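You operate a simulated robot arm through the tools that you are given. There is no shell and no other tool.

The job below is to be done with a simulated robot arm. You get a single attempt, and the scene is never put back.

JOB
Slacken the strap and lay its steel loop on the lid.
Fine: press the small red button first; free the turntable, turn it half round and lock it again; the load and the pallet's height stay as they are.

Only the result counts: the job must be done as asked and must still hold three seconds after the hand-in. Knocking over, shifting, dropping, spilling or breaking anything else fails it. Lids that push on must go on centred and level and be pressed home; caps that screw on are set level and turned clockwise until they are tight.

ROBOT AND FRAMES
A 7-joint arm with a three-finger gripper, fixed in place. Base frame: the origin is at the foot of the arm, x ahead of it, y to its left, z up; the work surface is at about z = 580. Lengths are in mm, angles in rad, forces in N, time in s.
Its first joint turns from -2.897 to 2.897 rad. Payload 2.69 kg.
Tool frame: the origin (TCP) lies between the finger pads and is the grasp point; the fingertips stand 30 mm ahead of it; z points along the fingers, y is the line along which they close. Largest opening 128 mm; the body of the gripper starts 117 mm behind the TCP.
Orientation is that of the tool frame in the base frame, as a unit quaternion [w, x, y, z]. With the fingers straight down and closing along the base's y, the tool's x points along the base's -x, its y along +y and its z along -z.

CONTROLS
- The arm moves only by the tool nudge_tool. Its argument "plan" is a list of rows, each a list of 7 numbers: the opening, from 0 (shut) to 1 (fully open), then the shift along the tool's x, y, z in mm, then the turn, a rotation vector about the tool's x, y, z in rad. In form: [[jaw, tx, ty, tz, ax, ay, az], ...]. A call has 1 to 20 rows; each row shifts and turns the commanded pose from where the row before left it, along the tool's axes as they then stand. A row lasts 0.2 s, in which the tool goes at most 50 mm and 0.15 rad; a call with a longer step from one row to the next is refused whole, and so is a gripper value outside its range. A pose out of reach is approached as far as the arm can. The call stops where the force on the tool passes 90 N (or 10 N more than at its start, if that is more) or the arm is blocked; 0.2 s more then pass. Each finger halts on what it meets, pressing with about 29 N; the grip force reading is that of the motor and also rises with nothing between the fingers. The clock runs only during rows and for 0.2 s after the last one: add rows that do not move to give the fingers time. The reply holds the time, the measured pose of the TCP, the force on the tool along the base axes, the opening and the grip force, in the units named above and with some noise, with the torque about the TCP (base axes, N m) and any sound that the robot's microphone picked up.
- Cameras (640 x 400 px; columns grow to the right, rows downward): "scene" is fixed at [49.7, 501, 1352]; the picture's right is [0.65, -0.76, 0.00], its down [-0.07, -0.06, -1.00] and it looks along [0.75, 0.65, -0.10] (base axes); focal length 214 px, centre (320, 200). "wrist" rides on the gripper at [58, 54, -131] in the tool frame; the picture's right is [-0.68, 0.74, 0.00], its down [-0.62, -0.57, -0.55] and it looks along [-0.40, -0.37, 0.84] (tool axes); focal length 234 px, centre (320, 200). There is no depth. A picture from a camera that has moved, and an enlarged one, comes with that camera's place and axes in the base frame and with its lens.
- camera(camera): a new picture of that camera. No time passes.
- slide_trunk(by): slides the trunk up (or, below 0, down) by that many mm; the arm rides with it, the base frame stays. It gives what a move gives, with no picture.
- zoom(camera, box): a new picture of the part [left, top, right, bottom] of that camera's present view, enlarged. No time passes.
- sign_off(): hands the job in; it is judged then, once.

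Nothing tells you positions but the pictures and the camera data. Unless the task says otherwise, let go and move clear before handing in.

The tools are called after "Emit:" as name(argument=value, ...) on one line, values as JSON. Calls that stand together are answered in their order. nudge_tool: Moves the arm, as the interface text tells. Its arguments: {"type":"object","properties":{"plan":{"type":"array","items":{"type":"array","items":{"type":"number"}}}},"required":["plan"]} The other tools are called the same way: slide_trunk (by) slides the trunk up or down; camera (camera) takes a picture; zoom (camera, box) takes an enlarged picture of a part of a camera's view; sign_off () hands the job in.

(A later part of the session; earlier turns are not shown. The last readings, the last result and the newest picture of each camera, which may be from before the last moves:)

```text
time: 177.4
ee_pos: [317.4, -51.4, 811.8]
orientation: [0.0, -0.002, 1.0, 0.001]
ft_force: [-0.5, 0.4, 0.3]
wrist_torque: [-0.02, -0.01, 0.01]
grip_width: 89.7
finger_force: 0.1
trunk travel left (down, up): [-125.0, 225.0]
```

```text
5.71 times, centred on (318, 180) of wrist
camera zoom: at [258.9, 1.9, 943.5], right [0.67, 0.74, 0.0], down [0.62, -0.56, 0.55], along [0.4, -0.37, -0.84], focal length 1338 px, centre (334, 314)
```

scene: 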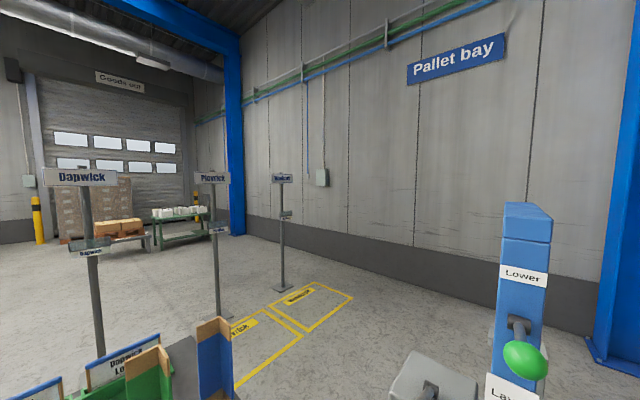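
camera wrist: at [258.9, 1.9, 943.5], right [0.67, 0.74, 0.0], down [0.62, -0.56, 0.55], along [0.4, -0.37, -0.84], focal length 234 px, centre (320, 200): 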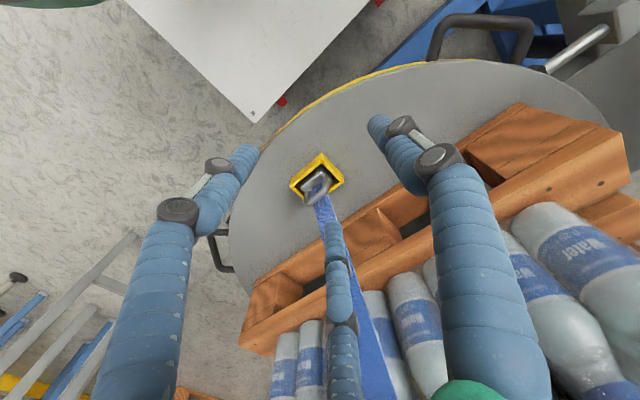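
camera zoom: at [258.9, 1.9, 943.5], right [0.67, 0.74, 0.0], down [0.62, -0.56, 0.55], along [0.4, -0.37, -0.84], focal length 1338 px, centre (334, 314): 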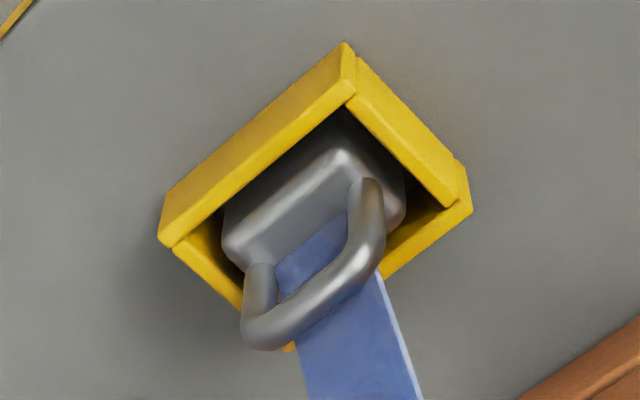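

The strap ends in a steel fitting with a U-shaped bail sitting in the yellow holder, near (396,−131,648). I'll get a closer view to understand how it is seated.

Emit:
nudge_tool(plan=[[0.7, -18, -20, 0, 0, 0, 0], [0.7, -18, -20, 0, 0, 0, 0], [0.7, 0, 0, 40, 0, 0, 0], [0.7, 0, 0, 40, 0, 0, 0]])

Emit:
camera(camera="wrist")

Emit:
zoom(camera="wrist", box=[270, 130, 370, 220])

```text
time: 178.4
ee_pos: [354.9, -92.3, 732.0]
orientation: [-0.001, -0.002, 1.0, 0.001]
ft_force: [0.8, 0.4, 1.2]
wrist_torque: [-0.02, 0.03, 0.01]
grip_width: 89.8
finger_force: 0.2
trunk travel left (down, up): [-125.0, 225.0]
```

```text
taken
camera wrist: at [295.6, -38.5, 863.5], right [0.67, 0.74, 0.0], down [0.62, -0.56, 0.55], along [0.4, -0.37, -0.84], focal length 234 px, centre (320, 200)
```

wrist: 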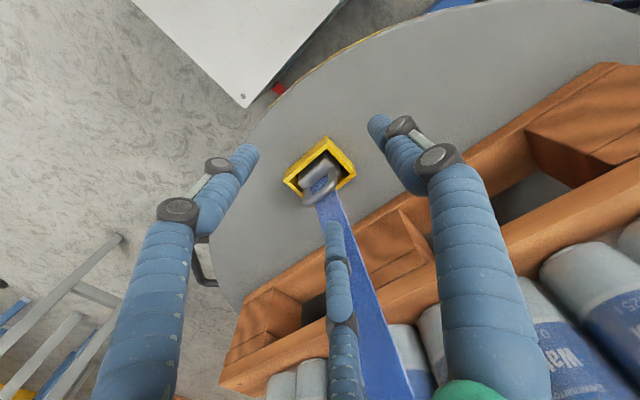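

```text
4.44 times, centred on (320, 175) of wrist
camera zoom: at [295.6, -38.5, 863.5], right [0.67, 0.74, 0.0], down [0.62, -0.56, 0.55], along [0.4, -0.37, -0.84], focal length 1041 px, centre (320, 311)
```

zoom: 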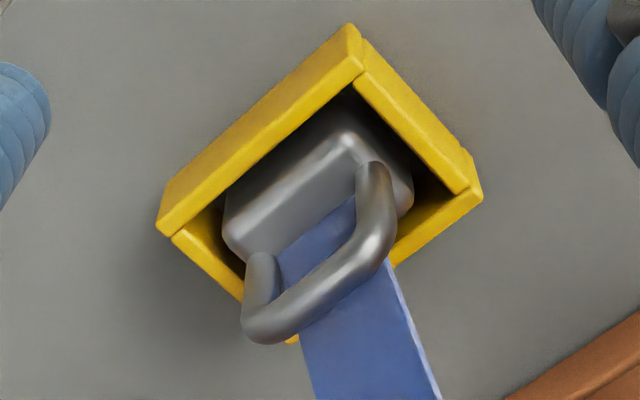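

The fitting is a steel block in the yellow holder with a bail standing up, about 44 mm wide along y, its top at about (398,−131,643). I'll move over it with the jaws closing along y and check the alignment.

Emit:
nudge_tool(plan=[[0.65, -21.5, -19.3, 0, 0, 0, 0], [0.65, -21.5, -19.3, 0, 0, 0, 0], [0.65, 0, 0, 10, 0, 0, 0], [0.65, 0, 0, 0, 0, 0, 0]])

Emit:
camera(camera="wrist")

Emit:
zoom(camera="wrist", box=[240, 80, 400, 200])

```text
time: 179.4
ee_pos: [397.0, -130.7, 720.9]
orientation: [-0.001, -0.002, 1.0, 0.0]
ft_force: [0.5, -0.4, 0.0]
wrist_torque: [0.01, 0.0, 0.01]
grip_width: 82.9
finger_force: 0.1
trunk travel left (down, up): [-125.0, 225.0]
```

```text
taken
camera wrist: at [337.9, -76.6, 853.0], right [0.67, 0.74, 0.0], down [0.62, -0.56, 0.55], along [0.4, -0.37, -0.84], focal length 234 px, centre (320, 200)
```

wrist: 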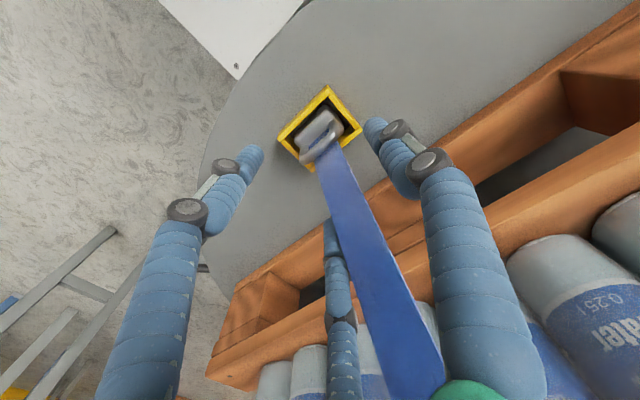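

```text
3.33 times, centred on (320, 140) of wrist
camera zoom: at [337.9, -76.6, 853.0], right [0.67, 0.74, 0.0], down [0.62, -0.56, 0.55], along [0.4, -0.37, -0.84], focal length 781 px, centre (320, 400)
```

zoom: 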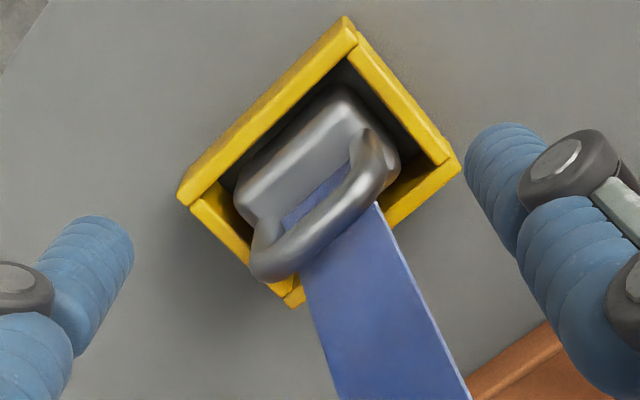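

The bail is centred at about (395.5,−128.5,646). I'll make a small correction and descend so that the fingertips straddle it above the holder's rim.

Emit:
nudge_tool(plan=[[0.6, 1.5, 2, 20, 0, 0, 0], [0.6, 0, 0, 20, 0, 0, 0], [0.6, 0, 0, 18, 0, 0, 0], [0.6, 0, 0, 0, 0, 0, 0]])

Emit:
camera(camera="wrist")

Emit:
zoom(camera="wrist", box=[240, 100, 400, 220])

```text
time: 180.4
ee_pos: [395.3, -128.5, 664.1]
orientation: [-0.002, -0.002, 1.0, 0.0]
ft_force: [-0.1, 0.0, 0.0]
wrist_torque: [0.01, 0.02, 0.0]
grip_width: 77.0
finger_force: 0.1
trunk travel left (down, up): [-125.0, 225.0]
```

```text
taken
camera wrist: at [336.9, -74.7, 795.1], right [0.67, 0.74, 0.0], down [0.62, -0.56, 0.55], along [0.4, -0.37, -0.84], focal length 234 px, centre (320, 200)
```

wrist: 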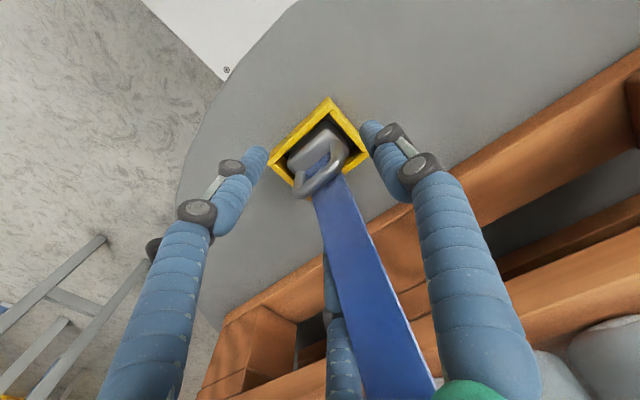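

```text
3.33 times, centred on (320, 160) of wrist
camera zoom: at [336.9, -74.7, 795.1], right [0.67, 0.74, 0.0], down [0.62, -0.56, 0.55], along [0.4, -0.37, -0.84], focal length 781 px, centre (320, 333)
```

zoom: 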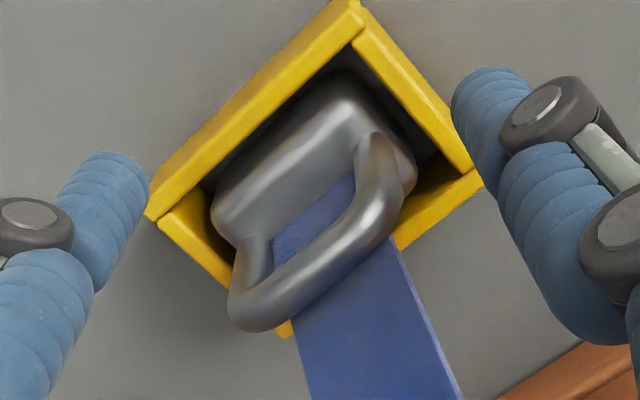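

Emit:
nudge_tool(plan=[[0.6, 0.5, 0, 9, 0, 0, 0], [0.6, 0, 0, 8, 0, 0, 0], [0.6, 0, 0, 0, 0, 0, 0]])

Emit:
zoom(camera="wrist", box=[220, 100, 420, 250])

```text
time: 181.2
ee_pos: [394.5, -128.0, 646.8]
orientation: [-0.001, -0.002, 1.0, 0.001]
ft_force: [0.9, 0.2, 0.1]
wrist_torque: [-0.01, 0.01, 0.02]
grip_width: 76.7
finger_force: 0.0
trunk travel left (down, up): [-125.0, 225.0]
```

```text
2.67 times, centred on (320, 175) of wrist
camera zoom: at [336.2, -74.6, 778.3], right [0.67, 0.74, 0.0], down [0.62, -0.56, 0.55], along [0.4, -0.37, -0.84], focal length 624 px, centre (320, 267)
```

zoom: 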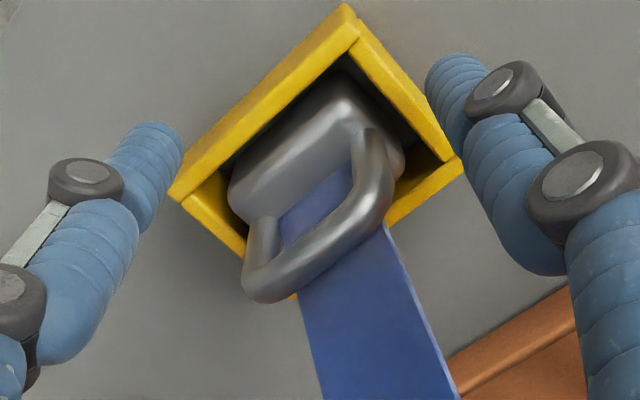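

The bail's top sits right at the grasp point. I'll go 4 mm lower and close on it.

Emit:
nudge_tool(plan=[[0.6, 0, 0, 4, 0, 0, 0], [0.45, 0, 0, 0, 0, 0, 0], [0.35, 0, 0, 0, 0, 0, 0], [0.25, 0, 0, 0, 0, 0, 0], [0.25, 0, 0, 0, 0, 0, 0], [0.25, 0, 0, 0, 0, 0, 0]])

Emit:
camera(camera="wrist")

Emit:
zoom(camera="wrist", box=[220, 100, 420, 250])

```text
time: 182.6
ee_pos: [395.3, -128.0, 643.3]
orientation: [0.0, -0.001, 1.0, 0.002]
ft_force: [-0.2, 0.9, 0.5]
wrist_torque: [0.0, 0.03, 0.01]
grip_width: 38.3
finger_force: 29.0
trunk travel left (down, up): [-125.0, 225.0]
```

```text
taken
camera wrist: at [336.1, -74.6, 774.3], right [0.67, 0.74, 0.0], down [0.62, -0.56, 0.55], along [0.4, -0.37, -0.84], focal length 234 px, centre (320, 200)
```

wrist: 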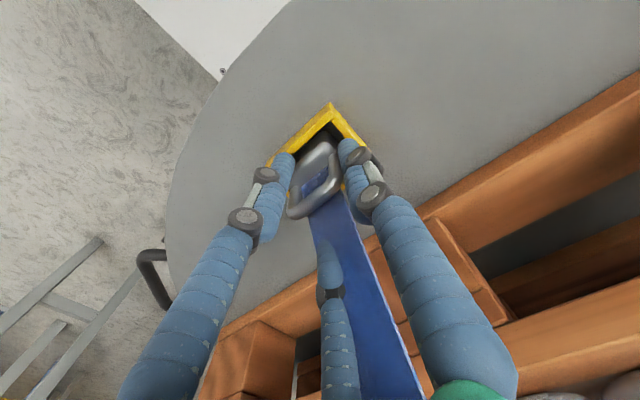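

```text
2.67 times, centred on (320, 175) of wrist
camera zoom: at [336.1, -74.6, 774.3], right [0.67, 0.74, 0.0], down [0.62, -0.56, 0.55], along [0.4, -0.37, -0.84], focal length 624 px, centre (320, 267)
```

zoom: 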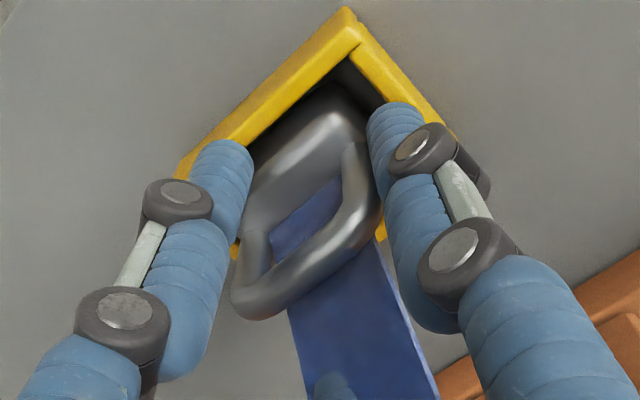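

The jaws hold the bail with a balanced grip. I'll lift slowly and watch the force.

Emit:
nudge_tool(plan=[[0.25, 0, 0, -3, 0, 0, 0], [0.25, 0, 0, -4, 0, 0, 0], [0.25, 0, 0, -5, 0, 0, 0], [0.25, 0, 0, 0, 0, 0, 0]])

Emit:
zoom(camera="wrist", box=[220, 100, 420, 250])

```text
time: 183.6
ee_pos: [394.4, -128.1, 655.1]
orientation: [0.0, -0.002, 1.0, 0.001]
ft_force: [-0.1, -0.2, -1.4]
wrist_torque: [0.0, -0.01, -0.02]
grip_width: 38.4
finger_force: 29.2
trunk travel left (down, up): [-125.0, 225.0]
```

```text
2.67 times, centred on (320, 175) of wrist
camera zoom: at [336.0, -74.5, 786.7], right [0.67, 0.74, 0.0], down [0.62, -0.56, 0.55], along [0.4, -0.37, -0.84], focal length 624 px, centre (320, 267)
```

zoom: 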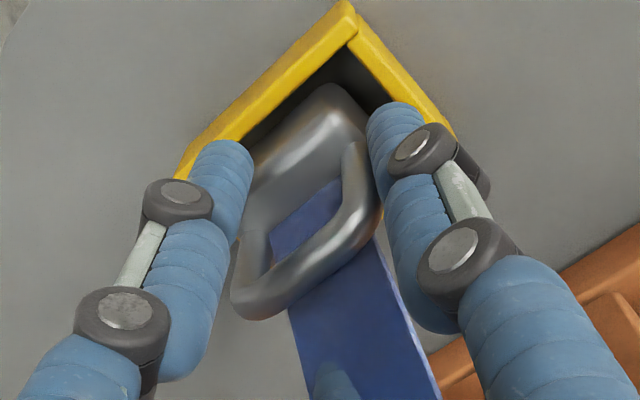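

The fitting is coming up with the gripper and weighs little. I'll continue lifting out of the holder.

Emit:
nudge_tool(plan=[[0.25, 0, 0, -8, 0, 0, 0], [0.25, 0, 0, -10, 0, 0, 0], [0.25, 0, 0, -12, 0, 0, 0], [0.25, 0, 0, -15, 0, 0, 0], [0.25, 0, 0, -15, 0, 0, 0], [0.25, 0, 0, 0, 0, 0, 0]])

Emit:
camera(camera="wrist")

Emit:
zoom(camera="wrist", box=[220, 80, 420, 250])

```text
time: 185.0
ee_pos: [393.8, -127.9, 715.6]
orientation: [-0.001, -0.002, 1.0, 0.001]
ft_force: [-0.1, -0.1, -0.6]
wrist_torque: [0.05, -0.06, -0.02]
grip_width: 38.2
finger_force: 28.9
trunk travel left (down, up): [-125.0, 225.0]
```

```text
taken
camera wrist: at [335.9, -74.8, 846.8], right [0.67, 0.74, 0.0], down [0.62, -0.56, 0.55], along [0.4, -0.37, -0.84], focal length 234 px, centre (320, 200)
```

wrist: 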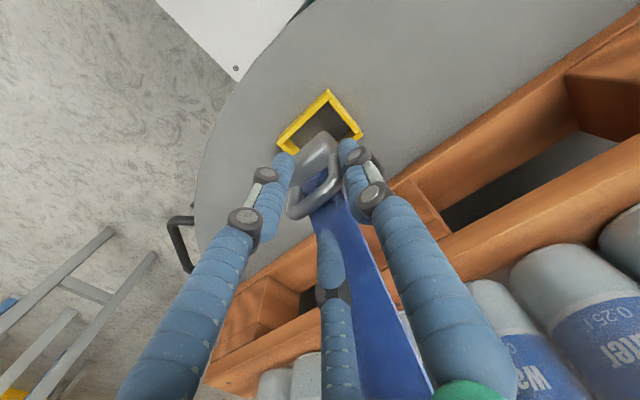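

```text
2.35 times, centred on (320, 165) of wrist
camera zoom: at [335.9, -74.8, 846.8], right [0.67, 0.74, 0.0], down [0.62, -0.56, 0.55], along [0.4, -0.37, -0.84], focal length 551 px, centre (320, 282)
```

zoom: 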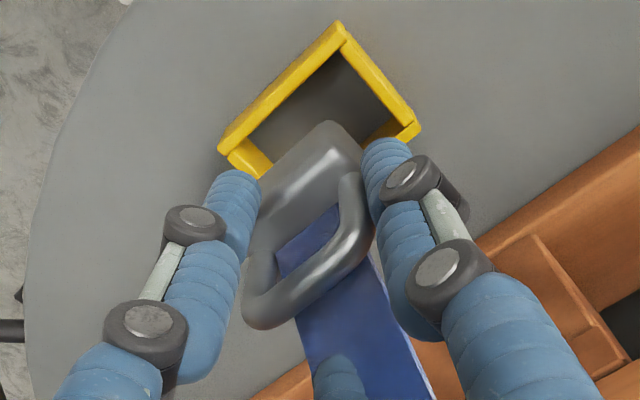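

The holder is empty and the loop is in hand. I'll raise it above the lid height and look for a clear spot.

Emit:
nudge_tool(plan=[[0.25, 0, 0, -40, 0, 0, 0], [0.25, 0, 0, -43, 0, 0, 0], [0.25, 0, 0, -43, 0, 0, 0], [0.25, 0, 0, -43, 0, 0, 0], [0.25, 0, 0, -43, 0, 0, 0], [0.25, 0, 0, -43, 0, 0, 0], [0.25, 0, 0, -43, 0, 0, 0], [0.25, 0, 0, -43, 0, 0, 0], [0.25, 0, 0, -43, 0, 0, 0], [0.25, 0, 0, 0, 0, 0, 0]])

Emit:
camera(camera="wrist")

```text
time: 187.2
ee_pos: [395.2, -127.6, 1100.5]
orientation: [0.0, -0.002, 1.0, 0.001]
ft_force: [0.1, 0.8, -1.3]
wrist_torque: [0.0, -0.02, -0.03]
grip_width: 30.4
finger_force: 18.0
trunk travel left (down, up): [-125.0, 225.0]
```

```text
taken
camera wrist: at [337.3, -74.5, 1231.8], right [0.67, 0.74, 0.0], down [0.62, -0.56, 0.55], along [0.4, -0.37, -0.84], focal length 234 px, centre (320, 200)
```

wrist: 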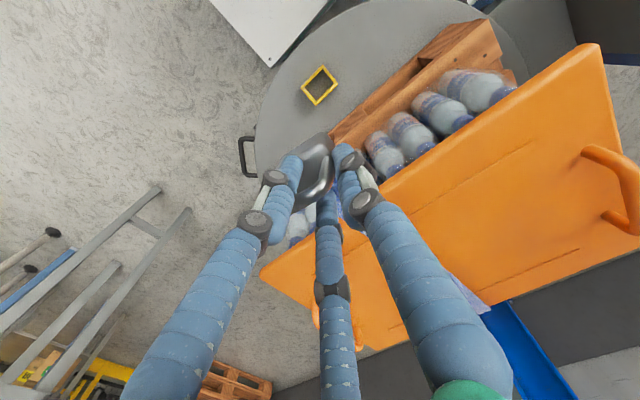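

The grip width has changed from 38 to 30 mm, so I'll check how the fitting is being held.

Emit:
zoom(camera="wrist", box=[250, 110, 410, 240])

Emit:
zoom(camera="wrist", box=[340, 40, 640, 340])

```text
3.08 times, centred on (330, 175) of wrist
camera zoom: at [337.3, -74.5, 1231.8], right [0.67, 0.74, 0.0], down [0.62, -0.56, 0.55], along [0.4, -0.37, -0.84], focal length 720 px, centre (289, 277)
```

zoom: 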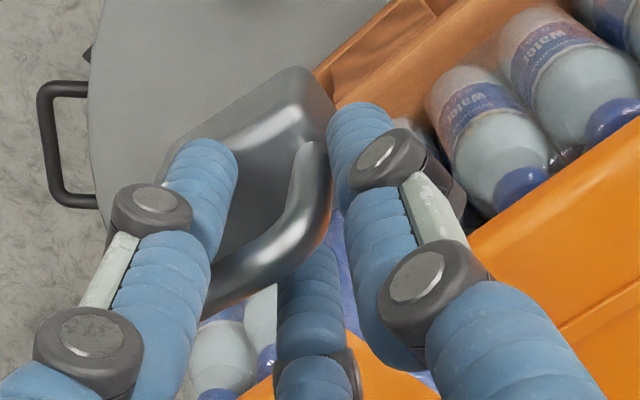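

```text
1.33 times, centred on (490, 190) of wrist
camera zoom: at [337.3, -74.5, 1231.8], right [0.67, 0.74, 0.0], down [0.62, -0.56, 0.55], along [0.4, -0.37, -0.84], focal length 312 px, centre (93, 213)
```

zoom: 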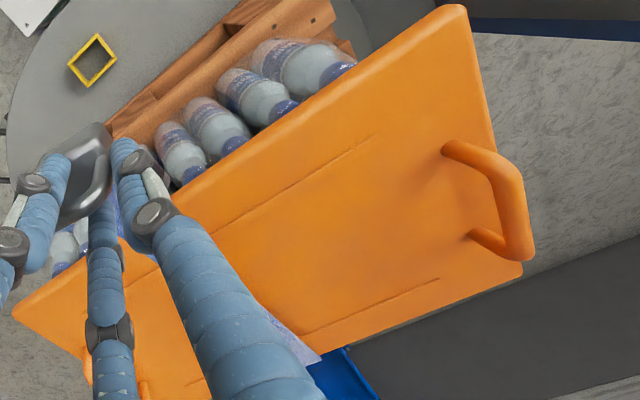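

The fitting has twisted in the grip and the jaws have reached their commanded width, so I'll command a tighter closure to hold it firmly.

Emit:
nudge_tool(plan=[[0.05, 0, 0, 0, 0, 0, 0], [0.05, 0, 0, 0, 0, 0, 0], [0.05, 0, 0, 0, 0, 0, 0]])

Emit:
camera(camera="wrist")

Emit:
zoom(camera="wrist", box=[250, 110, 410, 240])

```text
time: 188.0
ee_pos: [397.1, -128.6, 1100.2]
orientation: [0.0, -0.001, 1.0, 0.001]
ft_force: [0.3, -0.5, 0.5]
wrist_torque: [0.01, 0.03, 0.01]
grip_width: 6.4
finger_force: 0.0
trunk travel left (down, up): [-125.0, 225.0]
```

```text
taken
camera wrist: at [337.7, -74.8, 1231.2], right [0.67, 0.74, 0.0], down [0.62, -0.56, 0.55], along [0.4, -0.37, -0.84], focal length 234 px, centre (320, 200)
```

wrist: 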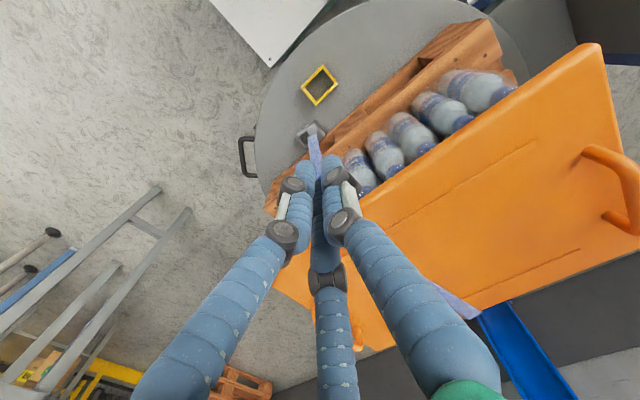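

```text
3.08 times, centred on (330, 175) of wrist
camera zoom: at [337.7, -74.8, 1231.2], right [0.67, 0.74, 0.0], down [0.62, -0.56, 0.55], along [0.4, -0.37, -0.84], focal length 720 px, centre (289, 277)
```

zoom: 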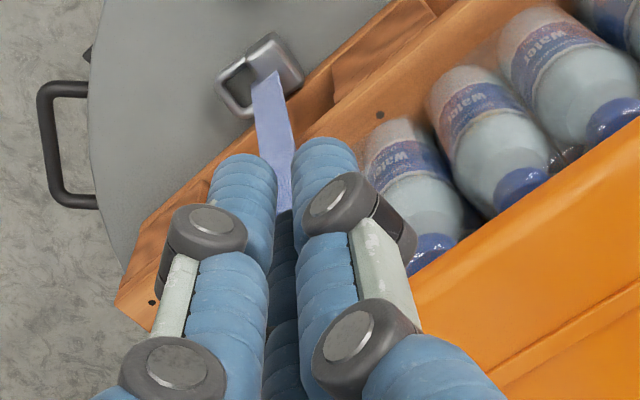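

The jaws squeezed the fitting out and it dropped onto the turntable beside the pallet, still on its strap. I'll open, go down and look at how it lies so I can pick it up again more securely.

Emit:
nudge_tool(plan=[[0.6, 0, 0, 0, 0, 0, 0], [0.6, 0, -10, 40, 0, 0, 0], [0.6, 0, -10, 40, 0, 0, 0], [0.6, 0, -10, 45, 0, 0, 0], [0.6, 0, -10, 45, 0, 0, 0], [0.6, 0, -10, 45, 0, 0, 0], [0.6, 0, 0, 45, 0, 0, 0], [0.6, 0, 0, 45, 0, 0, 0]])

Emit:
camera(camera="wrist")

Emit:
zoom(camera="wrist", box=[240, 60, 440, 220])

```text
time: 189.8
ee_pos: [395.7, -178.6, 794.9]
orientation: [-0.002, 0.0, 1.0, 0.001]
ft_force: [-0.4, -0.1, 0.1]
wrist_torque: [-0.03, 0.0, 0.01]
grip_width: 76.7
finger_force: 0.0
trunk travel left (down, up): [-125.0, 225.0]
```

```text
taken
camera wrist: at [337.0, -124.3, 925.6], right [0.67, 0.74, 0.0], down [0.62, -0.56, 0.55], along [0.4, -0.37, -0.84], focal length 234 px, centre (320, 200)
```

wrist: 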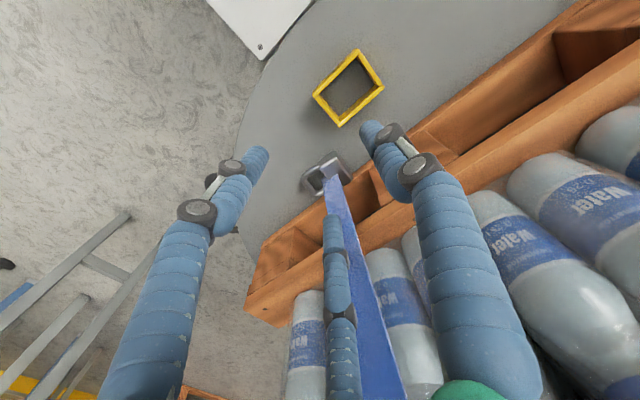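

```text
2.50 times, centred on (340, 140) of wrist
camera zoom: at [337.0, -124.3, 925.6], right [0.67, 0.74, 0.0], down [0.62, -0.56, 0.55], along [0.4, -0.37, -0.84], focal length 585 px, centre (270, 350)
```

zoom: 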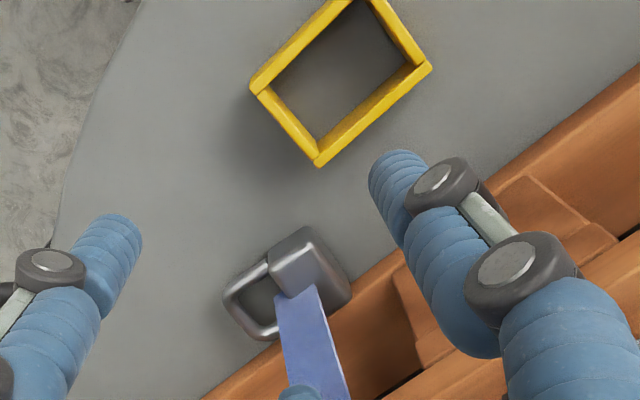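

Emit:
zoom(camera="wrist", box=[300, 140, 370, 210])

```text
5.71 times, centred on (335, 175) of wrist
camera zoom: at [337.0, -124.3, 925.6], right [0.67, 0.74, 0.0], down [0.62, -0.56, 0.55], along [0.4, -0.37, -0.84], focal length 1338 px, centre (234, 343)
```

zoom: 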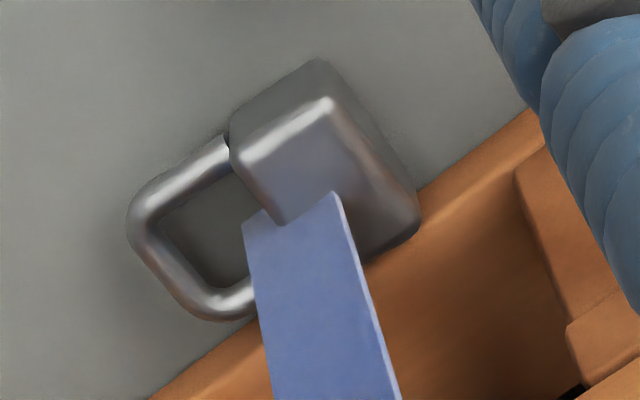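

The fitting lies on its side against the pallet foot: a block of about 47×31 mm at (473,−215) with its loop flat toward −y. I'll turn the wrist half round so that the single finger goes into the loop opening, and tilt the hand toward me to stay clear of the lid.

Emit:
nudge_tool(plan=[[0.6, 0, 0, -20, 0, 0, 0.15], [0.6, 0, 0, -20, 0, 0, 0.15], [0.6, 0, 0, -20, 0, 0, 0.15], [0.6, 0, 0, 0, 0, 0, 0.15], [0.6, 0, 0, 0, 0, 0, 0.15], [0.6, 0, 0, 0, 0, 0, 0.15], [0.6, 0, 0, 0, 0, 0, 0.15], [0.6, 0, 0, 0, 0, 0, 0.15], [0.6, 0, 0, 0, 0, 0, 0.15], [0.6, 0, 0, 0, 0, 0, 0.15], [0.6, 0, 0, 0, 0, 0, 0.15], [0.6, 0, 0, 0, 0, 0, 0.15], [0.6, 0, 0, 0, 0, 0, 0.15], [0.6, 0, 0, 0, 0, 0, 0.15], [0.6, 0, 0, 0, 0, 0, 0.15], [0.6, 0, 0, 0, 0, 0, 0.15], [0.6, 0, 0, 0, 0, 0, 0.15], [0.6, 0, 0, 0, 0, 0, 0.15], [0.6, 0, 0, 0, 0, 0, 0.15], [0.6, 0, 0, 0, 0, 0, 0.15]])

Emit:
nudge_tool(plan=[[0.6, 0, 0, 0, 0, 0, 0.14], [0.6, 0, 0, 0, 0, 0.12, 0], [0.6, 0, 0, 0, 0, 0.12, 0], [0.6, 0, 0, 0, 0, 0.11, 0]])

Emit:
camera(camera="wrist")

```text
time: 194.0
ee_pos: [397.0, -177.1, 854.3]
orientation: [-0.001, 0.997, 0.073, -0.001]
ft_force: [0.0, -0.2, 0.8]
wrist_torque: [-0.01, -0.01, 0.02]
grip_width: 77.0
finger_force: 0.0
trunk travel left (down, up): [-125.0, 225.0]
```

```text
time: 195.2
ee_pos: [374.2, -164.3, 822.7]
orientation: [-0.023, 0.99, -0.002, 0.14]
ft_force: [2.0, -1.4, -1.5]
wrist_torque: [0.07, 0.17, 0.02]
grip_width: 76.8
finger_force: 0.0
trunk travel left (down, up): [-125.0, 225.0]
stopped in row 4: the arm was blocked; the commanded pose is now the measured one
```

```text
taken
camera wrist: at [393.8, -224.3, 961.8], right [-0.65, -0.73, -0.22], down [-0.75, 0.55, 0.38], along [-0.16, 0.41, -0.9], focal length 234 px, centre (320, 200)
```

wrist: 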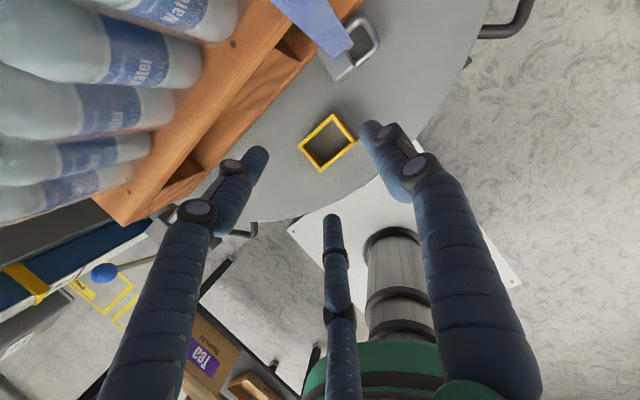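

The arm blocked while tilting this close to its base. I'll correct the small roll, move outward toward the fitting first and then see how much tilt is possible.

Emit:
nudge_tool(plan=[[0.6, 20, 10, 5, -0.048, 0, 0], [0.6, 28, 14, 7.5, 0, 0, 0], [0.6, 28, 14, 7.5, 0, 0, 0], [0.6, 0, 0, 0, 0, 0, 0]])

Emit:
camera(camera="wrist")

```text
time: 196.2
ee_pos: [452.3, -203.3, 824.7]
orientation: [0.001, 0.99, -0.005, 0.141]
ft_force: [0.7, -0.1, -0.6]
wrist_torque: [0.04, 0.0, 0.0]
grip_width: 76.6
finger_force: 0.0
trunk travel left (down, up): [-125.0, 225.0]
```

```text
taken
camera wrist: at [470.6, -256.8, 967.6], right [-0.66, -0.73, -0.19], down [-0.74, 0.57, 0.36], along [-0.15, 0.37, -0.92], focal length 234 px, centre (320, 200)
```

wrist: 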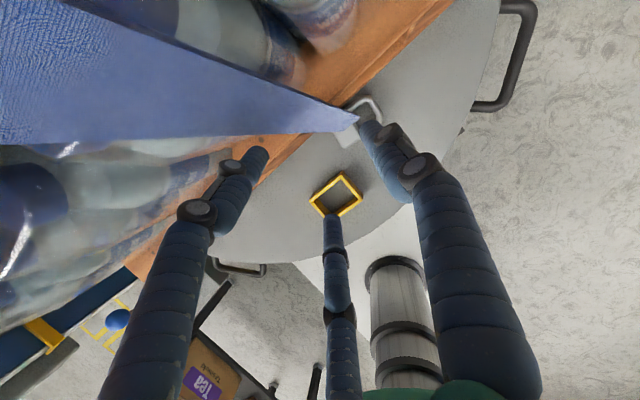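

Emit:
zoom(camera="wrist", box=[310, 70, 420, 170])

```text
4.00 times, centred on (365, 120) of wrist
camera zoom: at [470.6, -256.8, 967.6], right [-0.66, -0.73, -0.19], down [-0.74, 0.57, 0.36], along [-0.15, 0.37, -0.92], focal length 937 px, centre (140, 520)
```

zoom: 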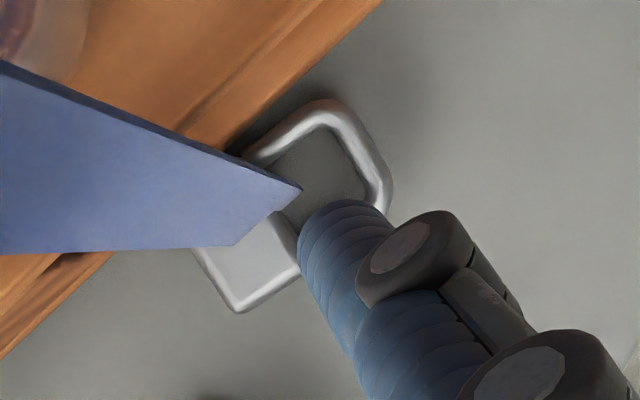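

The loop's closed end is at about (470,−265) and the block spans x 450–497, y −229 to −196. I'll go to a tilted pre-grasp pose with a 56 mm opening and then approach along the tool axis.

Emit:
nudge_tool(plan=[[0.4375, -26.6, 1, 33, 0, 0, 0], [0.4375, -26.6, 1, 33, 0, 0, 0], [0.4375, 0, 0, 30, 0, 0, 0], [0.4375, 0, 0, 30, 0, 0, 0], [0.4375, 0, 0, 0, 0, 0, 0]])

Emit:
camera(camera="wrist")

Emit:
zoom(camera="wrist", box=[240, 80, 420, 220])

```text
time: 197.4
ee_pos: [437.1, -204.8, 689.0]
orientation: [0.001, 0.99, -0.005, 0.141]
ft_force: [-0.9, -0.6, -0.2]
wrist_torque: [0.03, 0.03, 0.02]
grip_width: 55.9
finger_force: 0.1
trunk travel left (down, up): [-125.0, 225.0]
```

```text
taken
camera wrist: at [455.0, -258.2, 831.4], right [-0.66, -0.73, -0.19], down [-0.74, 0.57, 0.35], along [-0.15, 0.37, -0.92], focal length 234 px, centre (320, 200)
```

wrist: 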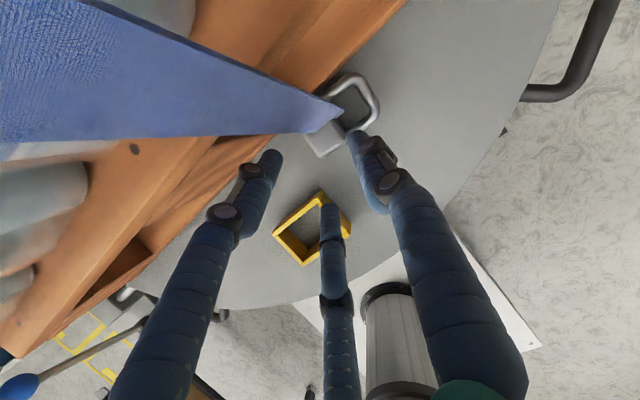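

```text
2.86 times, centred on (330, 150) of wrist
camera zoom: at [455.0, -258.2, 831.4], right [-0.66, -0.73, -0.19], down [-0.74, 0.57, 0.35], along [-0.15, 0.37, -0.92], focal length 669 px, centre (291, 343)
```

zoom: 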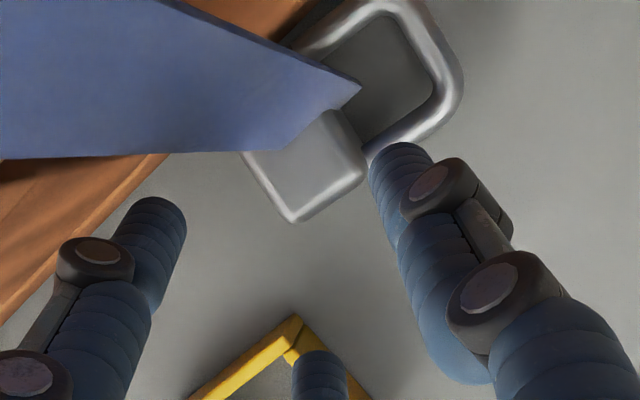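

The predicted fingertip positions match the loop opening at (471,−247) and the block's free face. I'll advance along the tool axis in decreasing steps.

Emit:
nudge_tool(plan=[[0.4375, 0, 0, 25, 0, 0, 0], [0.4375, 0, 0, 22, 0, 0, 0], [0.4375, 0, 0, 15, 0, 0, 0], [0.4375, 0, 0, 0, 0, 0, 0]])

Emit:
zoom(camera="wrist", box=[240, 80, 420, 220])

```text
time: 198.4
ee_pos: [454.3, -204.5, 629.2]
orientation: [0.0, 0.99, -0.004, 0.141]
ft_force: [0.0, -0.8, 0.1]
wrist_torque: [0.0, 0.02, 0.01]
grip_width: 56.2
finger_force: 0.0
trunk travel left (down, up): [-125.0, 225.0]
```

```text
2.86 times, centred on (330, 150) of wrist
camera zoom: at [472.3, -257.9, 771.7], right [-0.66, -0.73, -0.19], down [-0.74, 0.57, 0.35], along [-0.15, 0.37, -0.92], focal length 669 px, centre (291, 343)
```

zoom: 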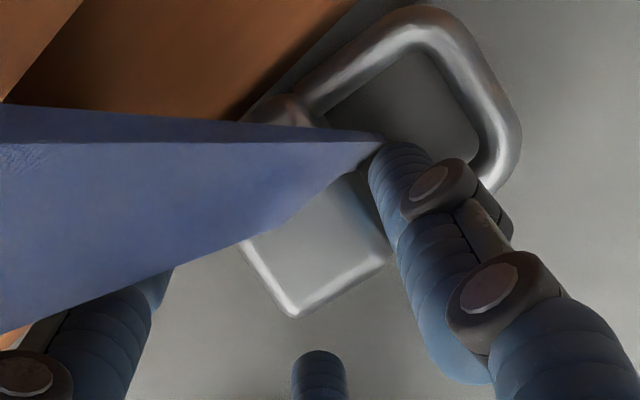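

Emit:
nudge_tool(plan=[[0.5, 0, 1, 0, 0, 0, 0], [0.5, 0, 0, 10, 0, 0, 0], [0.5, 0, 0, 7, 0, 0, 0], [0.5, 0, 0, 0, 0, 0, 0]])

Emit:
zoom(camera="wrist", box=[240, 80, 440, 240])

```text
time: 199.4
ee_pos: [458.5, -204.2, 612.1]
orientation: [0.001, 0.99, -0.005, 0.141]
ft_force: [-4.2, 2.0, 7.6]
wrist_torque: [0.21, 0.26, 0.11]
grip_width: 69.0
finger_force: 1.0
trunk travel left (down, up): [-125.0, 225.0]
```

```text
2.50 times, centred on (340, 160) of wrist
camera zoom: at [476.7, -258.6, 754.6], right [-0.66, -0.73, -0.19], down [-0.74, 0.57, 0.36], along [-0.15, 0.37, -0.92], focal length 585 px, centre (270, 300)
```

zoom: 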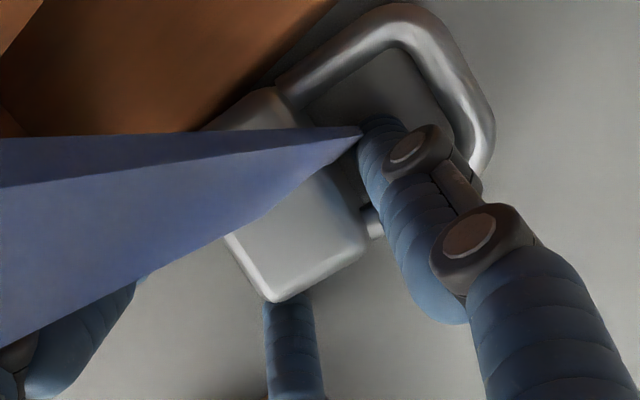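

The finger grazes the block's edge. I'll shift 4 mm toward −y and continue down slightly.

Emit:
nudge_tool(plan=[[0.5, 0, 4, 0, 0, 0, 0], [0.5, 0, 0, 4, 0, 0, 0], [0.5, 0, 0, 3, 0, 0, 0], [0.5, 0, 0, 0, 0, 0, 0]])

Emit:
zoom(camera="wrist", box=[240, 80, 440, 240])

```text
time: 200.4
ee_pos: [461.5, -210.0, 608.7]
orientation: [0.002, 0.99, -0.005, 0.144]
ft_force: [-14.7, -4.2, 53.7]
wrist_torque: [-2.37, 0.13, -0.91]
grip_width: 71.9
finger_force: 8.8
trunk travel left (down, up): [-125.0, 225.0]
```

```text
2.50 times, centred on (340, 160) of wrist
camera zoom: at [480.4, -264.0, 751.2], right [-0.66, -0.73, -0.19], down [-0.74, 0.57, 0.35], along [-0.15, 0.37, -0.92], focal length 585 px, centre (270, 300)
```

zoom: 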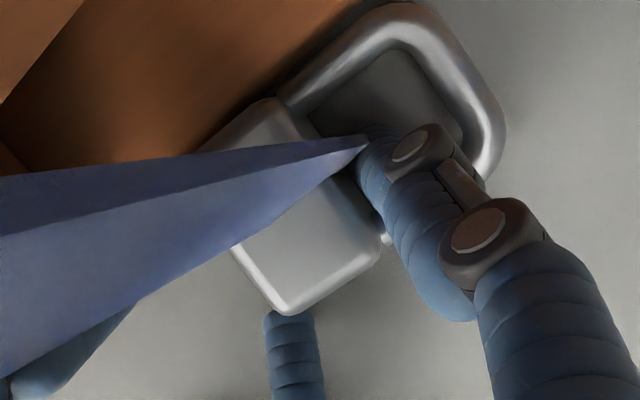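

The finger is pressing on something at the strap's root, so I'll back out. A better plan is to pinch the loop's closed end, one finger inside the loop and two outside, using the original yaw with a slight tilt.

Emit:
nudge_tool(plan=[[0.5, 0, 0, -6, 0, 0, 0], [0.5, 0, 0, -15, 0, 0, 0], [0.5, 0, 0, -35, 0, 0, 0], [0.5, 0, 0, -45, 0, 0, 0], [0.5, 0, 0, -45, 0, 0, 0], [0.5, 0, 0, -45, 0, 0, 0], [0.5, 0, 0, 0, 0, -0.1, 0], [0.5, 0, 0, 0, 0, -0.1, 0], [0.5, 0, 0, 0, 0, -0.081, 0]])

Emit:
camera(camera="wrist")

```text
time: 202.6
ee_pos: [452.4, -234.1, 863.6]
orientation: [0.038, 0.996, -0.005, 0.077]
ft_force: [-1.2, 1.8, 0.5]
wrist_torque: [-0.11, -0.24, -0.02]
grip_width: 64.3
finger_force: 0.1
out of reach, approached as far as the arm can: row 9
trunk travel left (down, up): [-125.0, 225.0]
stopped in row 9: the arm was blocked; the commanded pose is now the measured one
```

```text
taken
camera wrist: at [488.8, -278.3, 1005.8], right [-0.68, -0.73, -0.05], down [-0.68, 0.61, 0.4], along [-0.26, 0.31, -0.91], focal length 234 px, centre (320, 200)
```

wrist: 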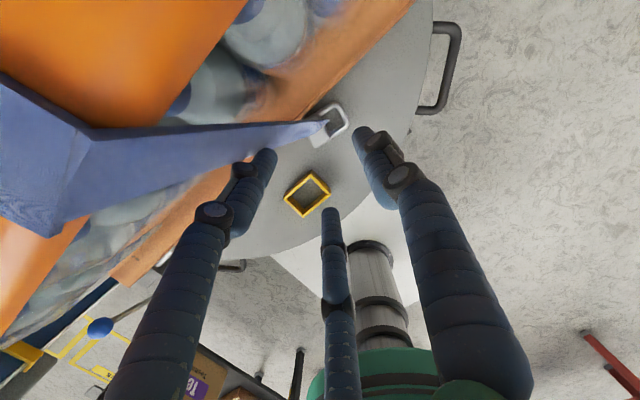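

The arm has reached a limit in this posture. I'll move away from the crate and unwind the wrist to the original yaw.

Emit:
nudge_tool(plan=[[0.5, -9, -8, -38, 0, 0, 0], [0.5, -9, -8, -38, 0, 0, 0], [0.5, -9, -8, -38, 0, 0, 0], [0.5, -9, -8, -38, 0, 0, 0]])

Emit:
camera(camera="wrist")

```text
time: 203.6
ee_pos: [401.1, -194.8, 994.6]
orientation: [0.037, 0.996, -0.005, 0.076]
ft_force: [0.3, -0.7, -0.7]
wrist_torque: [0.01, 0.05, 0.0]
grip_width: 64.2
finger_force: 0.0
out of reach, approached as far as the arm can: row 1
trunk travel left (down, up): [-125.0, 225.0]
```

```text
taken
camera wrist: at [438.4, -237.9, 1136.6], right [-0.68, -0.73, -0.05], down [-0.68, 0.61, 0.41], along [-0.27, 0.31, -0.91], focal length 234 px, centre (320, 200)
```

wrist: 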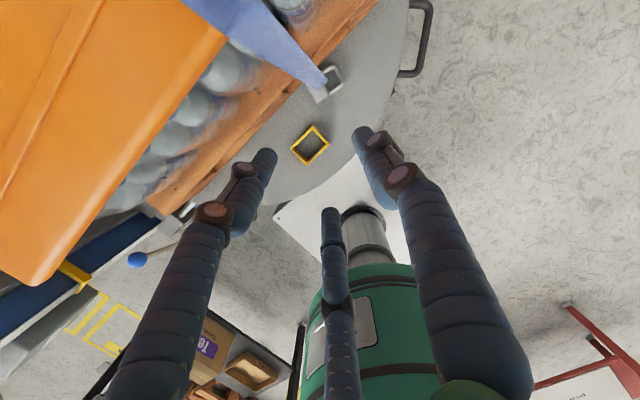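

Emit:
nudge_tool(plan=[[0.4, 0, 0, 0, 0.0375, -0.075, 0], [0.4, 0, 0, 0, 0.0375, -0.075, 0], [0.4, 0, 0, 0, 0, 0, -0.1496], [0.4, 0, 0, 0, 0, 0, -0.1496], [0.4, 0, 0, 0, 0, 0, -0.1496], [0.4, 0, 0, 0, 0, 0, -0.1496], [0.4, 0, 0, 0, 0, 0, -0.1496], [0.4, 0, 0, 0, 0, 0, -0.1496], [0.4, 0, 0, 0, 0, 0, -0.1496], [0.4, 0, 0, 0, 0, 0, -0.1496], [0.4, 0, 0, 0, 0, 0, -0.1496], [0.4, 0, 0, 0, 0, 0, -0.1496], [0.4, 0, 0, 0, 0, 0, -0.1496], [0.4, 0, 0, 0, 0, 0, -0.1496], [0.4, 0, 0, 0, 0, 0, -0.1496], [0.4, 0, 0, 0, 0, 0, -0.1496], [0.4, 0, 0, 0, 0, 0, -0.1496], [0.4, 0, 0, 0, 0, 0, -0.1496], [0.4, 0, 0, 0, 0, 0, -0.1496], [0.4, 0, 0, 0, 0, 0, -0.1496]])

Emit:
nudge_tool(plan=[[0.4, 0, 0, 0, 0, 0, -0.1496], [0.4, 0, 0, 0, 0, 0, -0.1496], [0.4, 0, 0, 0, 0, 0, -0.1496]])

Emit:
camera(camera="wrist")

```text
time: 207.8
ee_pos: [402.0, -194.6, 994.4]
orientation: [0.001, 0.225, 0.974, 0.001]
ft_force: [0.4, -0.1, 0.6]
wrist_torque: [0.01, 0.02, 0.0]
grip_width: 51.0
finger_force: 0.1
trunk travel left (down, up): [-125.0, 225.0]
```

```text
time: 208.6
ee_pos: [400.6, -194.8, 995.6]
orientation: [0.001, 0.004, 1.0, 0.001]
ft_force: [0.6, 0.3, -0.4]
wrist_torque: [0.0, 0.0, 0.03]
grip_width: 51.0
finger_force: 0.0
trunk travel left (down, up): [-125.0, 225.0]
```

```text
taken
camera wrist: at [342.1, -139.9, 1125.5], right [0.68, 0.73, 0.0], down [0.61, -0.57, 0.55], along [0.4, -0.37, -0.84], focal length 234 px, centre (320, 200)
```

wrist: 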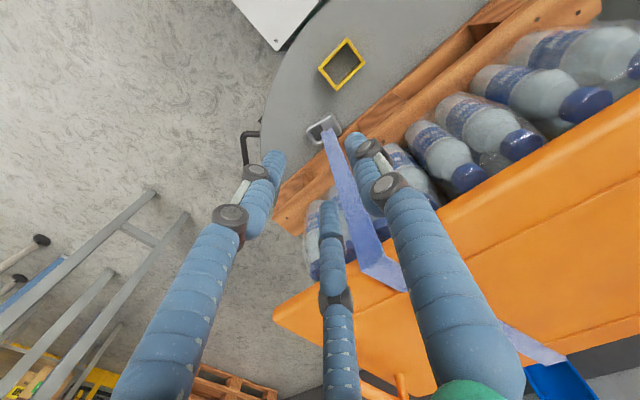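

Now back at yaw zero and upright. I'll go down near the fitting with a 10° tilt and look.

Emit:
nudge_tool(plan=[[0.4, -2, -15.4, 40, 0, 0, 0], [0.4, -2, -15.4, 40, 0, 0, 0], [0.4, -2, -15.4, 40, 0, 0, 0], [0.4, -2, -15.4, 40, 0, 0, 0], [0.4, -2, -15.4, 40, 0, 0, 0], [0.4, 0, 0, 0, 0, -0.0873, 0], [0.4, 0, 0, 0, 0, -0.0873, 0], [0.4, 0, 0, 0, 0, 0, 0]])

Emit:
camera(camera="wrist")

Emit:
zoom(camera="wrist", box=[280, 60, 400, 160])

```text
time: 210.4
ee_pos: [409.9, -271.1, 795.4]
orientation: [0.089, 0.005, 0.996, 0.001]
ft_force: [-0.3, 0.4, 0.3]
wrist_torque: [-0.01, -0.01, -0.03]
grip_width: 51.0
finger_force: 0.0
trunk travel left (down, up): [-125.0, 225.0]
```

```text
taken
camera wrist: at [329.9, -216.7, 913.7], right [0.67, 0.73, 0.12], down [0.5, -0.57, 0.65], along [0.54, -0.38, -0.75], focal length 234 px, centre (320, 200)
```

wrist: 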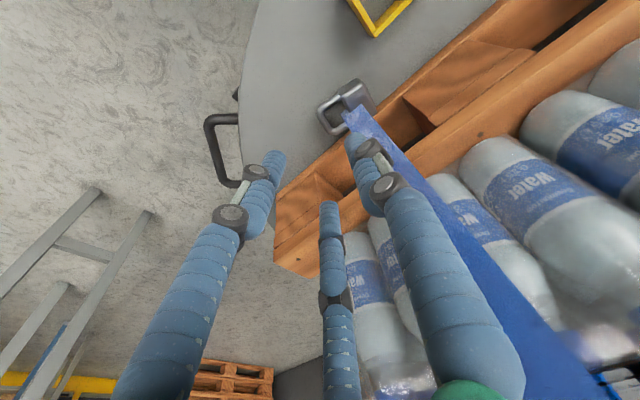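

```text
4.00 times, centred on (340, 110) of wrist
camera zoom: at [329.9, -216.7, 913.7], right [0.67, 0.73, 0.12], down [0.5, -0.57, 0.65], along [0.54, -0.38, -0.75], focal length 937 px, centre (240, 560)
```

zoom: 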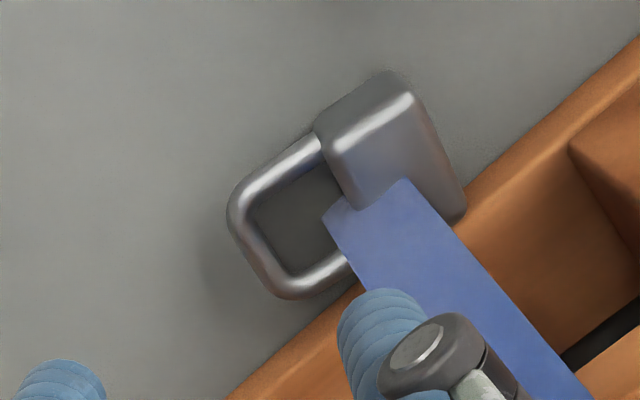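

The fitting has shifted a little: the loop's closed bar is now centred at about (461,−272), turned about 18°, and clear of the pallet. I'll yaw to match and go to a pre-grasp position above it.

Emit:
nudge_tool(plan=[[0.25, 0, 0, 0, 0, 0, 0.106], [0.25, 0, 0, 0, 0, 0, 0.106], [0.25, 0, 0, 0, 0, 0, 0.105], [0.25, -4.1, -0.4, 33.3, 0, 0, 0], [0.25, -4.1, -0.4, 33.3, 0, 0, 0], [0.25, -4.1, -0.4, 33.3, 0, 0, 0], [0.25, 0, 0, 0, 0, 0, 0]])

Emit:
camera(camera="wrist")

Emit:
zoom(camera="wrist", box=[250, 80, 400, 210])

```text
time: 212.0
ee_pos: [439.2, -275.2, 698.3]
orientation: [0.088, 0.162, 0.983, 0.014]
ft_force: [1.0, 0.7, -0.7]
wrist_torque: [0.02, 0.05, 0.01]
grip_width: 32.0
finger_force: 0.1
trunk travel left (down, up): [-125.0, 225.0]
```

```text
taken
camera wrist: at [377.9, -205.0, 820.5], right [0.86, 0.48, 0.15], down [0.3, -0.73, 0.61], along [0.41, -0.48, -0.78], focal length 234 px, centre (320, 200)
```

wrist: 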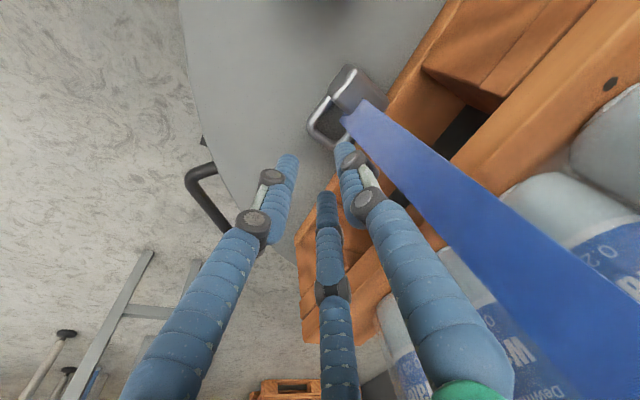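

```text
3.08 times, centred on (325, 145) of wrist
camera zoom: at [377.9, -205.0, 820.5], right [0.86, 0.48, 0.15], down [0.3, -0.73, 0.61], along [0.41, -0.48, -0.78], focal length 720 px, centre (305, 369)
```

zoom: 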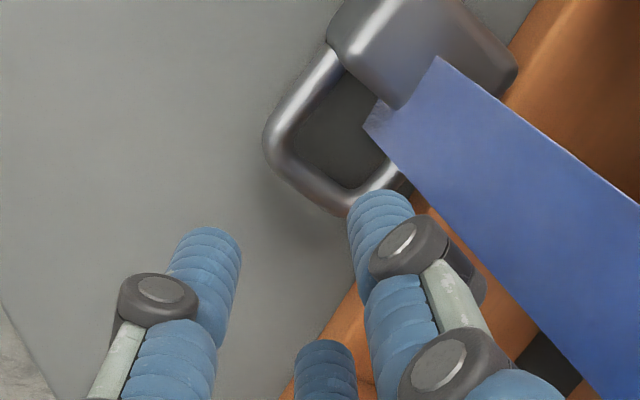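

The loop's closed bar lines up with the tool axis. I'll shift 3 mm so the inner finger enters the opening and descend along the tool axis in stages.

Emit:
nudge_tool(plan=[[0.25, -1.5, -3, 30, 0, 0, 0], [0.25, 0, 0, 25, 0, 0, 0], [0.25, 0, 0, 15, 0, 0, 0], [0.25, 0, 0, 0, 0, 0, 0]])

Emit:
zoom(camera="wrist", box=[240, 80, 420, 240])

```text
time: 213.0
ee_pos: [453.0, -278.2, 628.2]
orientation: [0.087, 0.162, 0.983, 0.015]
ft_force: [0.3, 0.5, 0.1]
wrist_torque: [-0.01, 0.02, -0.02]
grip_width: 32.2
finger_force: 0.0
trunk travel left (down, up): [-125.0, 225.0]
```

```text
2.50 times, centred on (330, 160) of wrist
camera zoom: at [390.8, -208.7, 751.3], right [0.86, 0.48, 0.15], down [0.3, -0.73, 0.61], along [0.41, -0.48, -0.78], focal length 585 px, centre (295, 300)
```

zoom: 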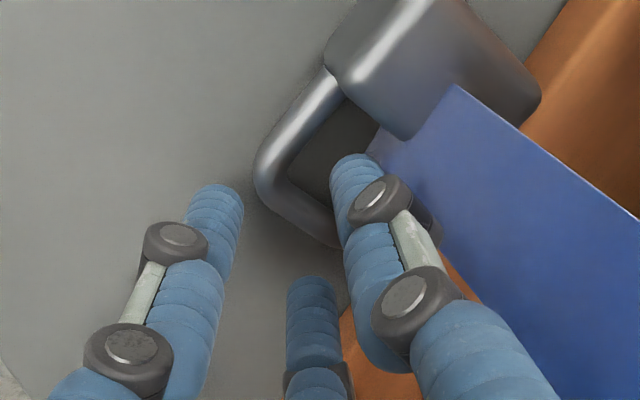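

The inner finger is a bit too near the block, so I'll shift 6 mm toward the open end and continue.

Emit:
nudge_tool(plan=[[0.25, 0, -6, 0, 0, 0, 0], [0.25, 0, 0, 10, 0, 0, 0], [0.25, 0, 0, 0, 0, 0, 0]])

Emit:
zoom(camera="wrist", box=[240, 80, 420, 240])

```text
time: 213.8
ee_pos: [451.5, -284.5, 619.4]
orientation: [0.088, 0.162, 0.983, 0.015]
ft_force: [0.5, 1.2, -0.1]
wrist_torque: [-0.01, 0.01, 0.01]
grip_width: 32.2
finger_force: 0.4
trunk travel left (down, up): [-125.0, 225.0]
```

```text
2.50 times, centred on (330, 160) of wrist
camera zoom: at [390.9, -214.8, 741.6], right [0.86, 0.48, 0.15], down [0.3, -0.73, 0.61], along [0.41, -0.48, -0.78], focal length 585 px, centre (295, 300)
```

zoom: 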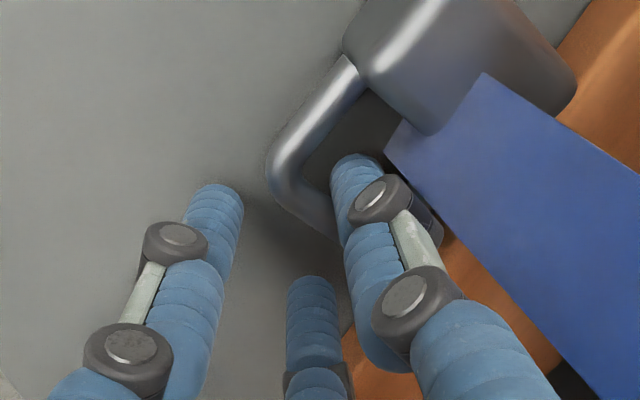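

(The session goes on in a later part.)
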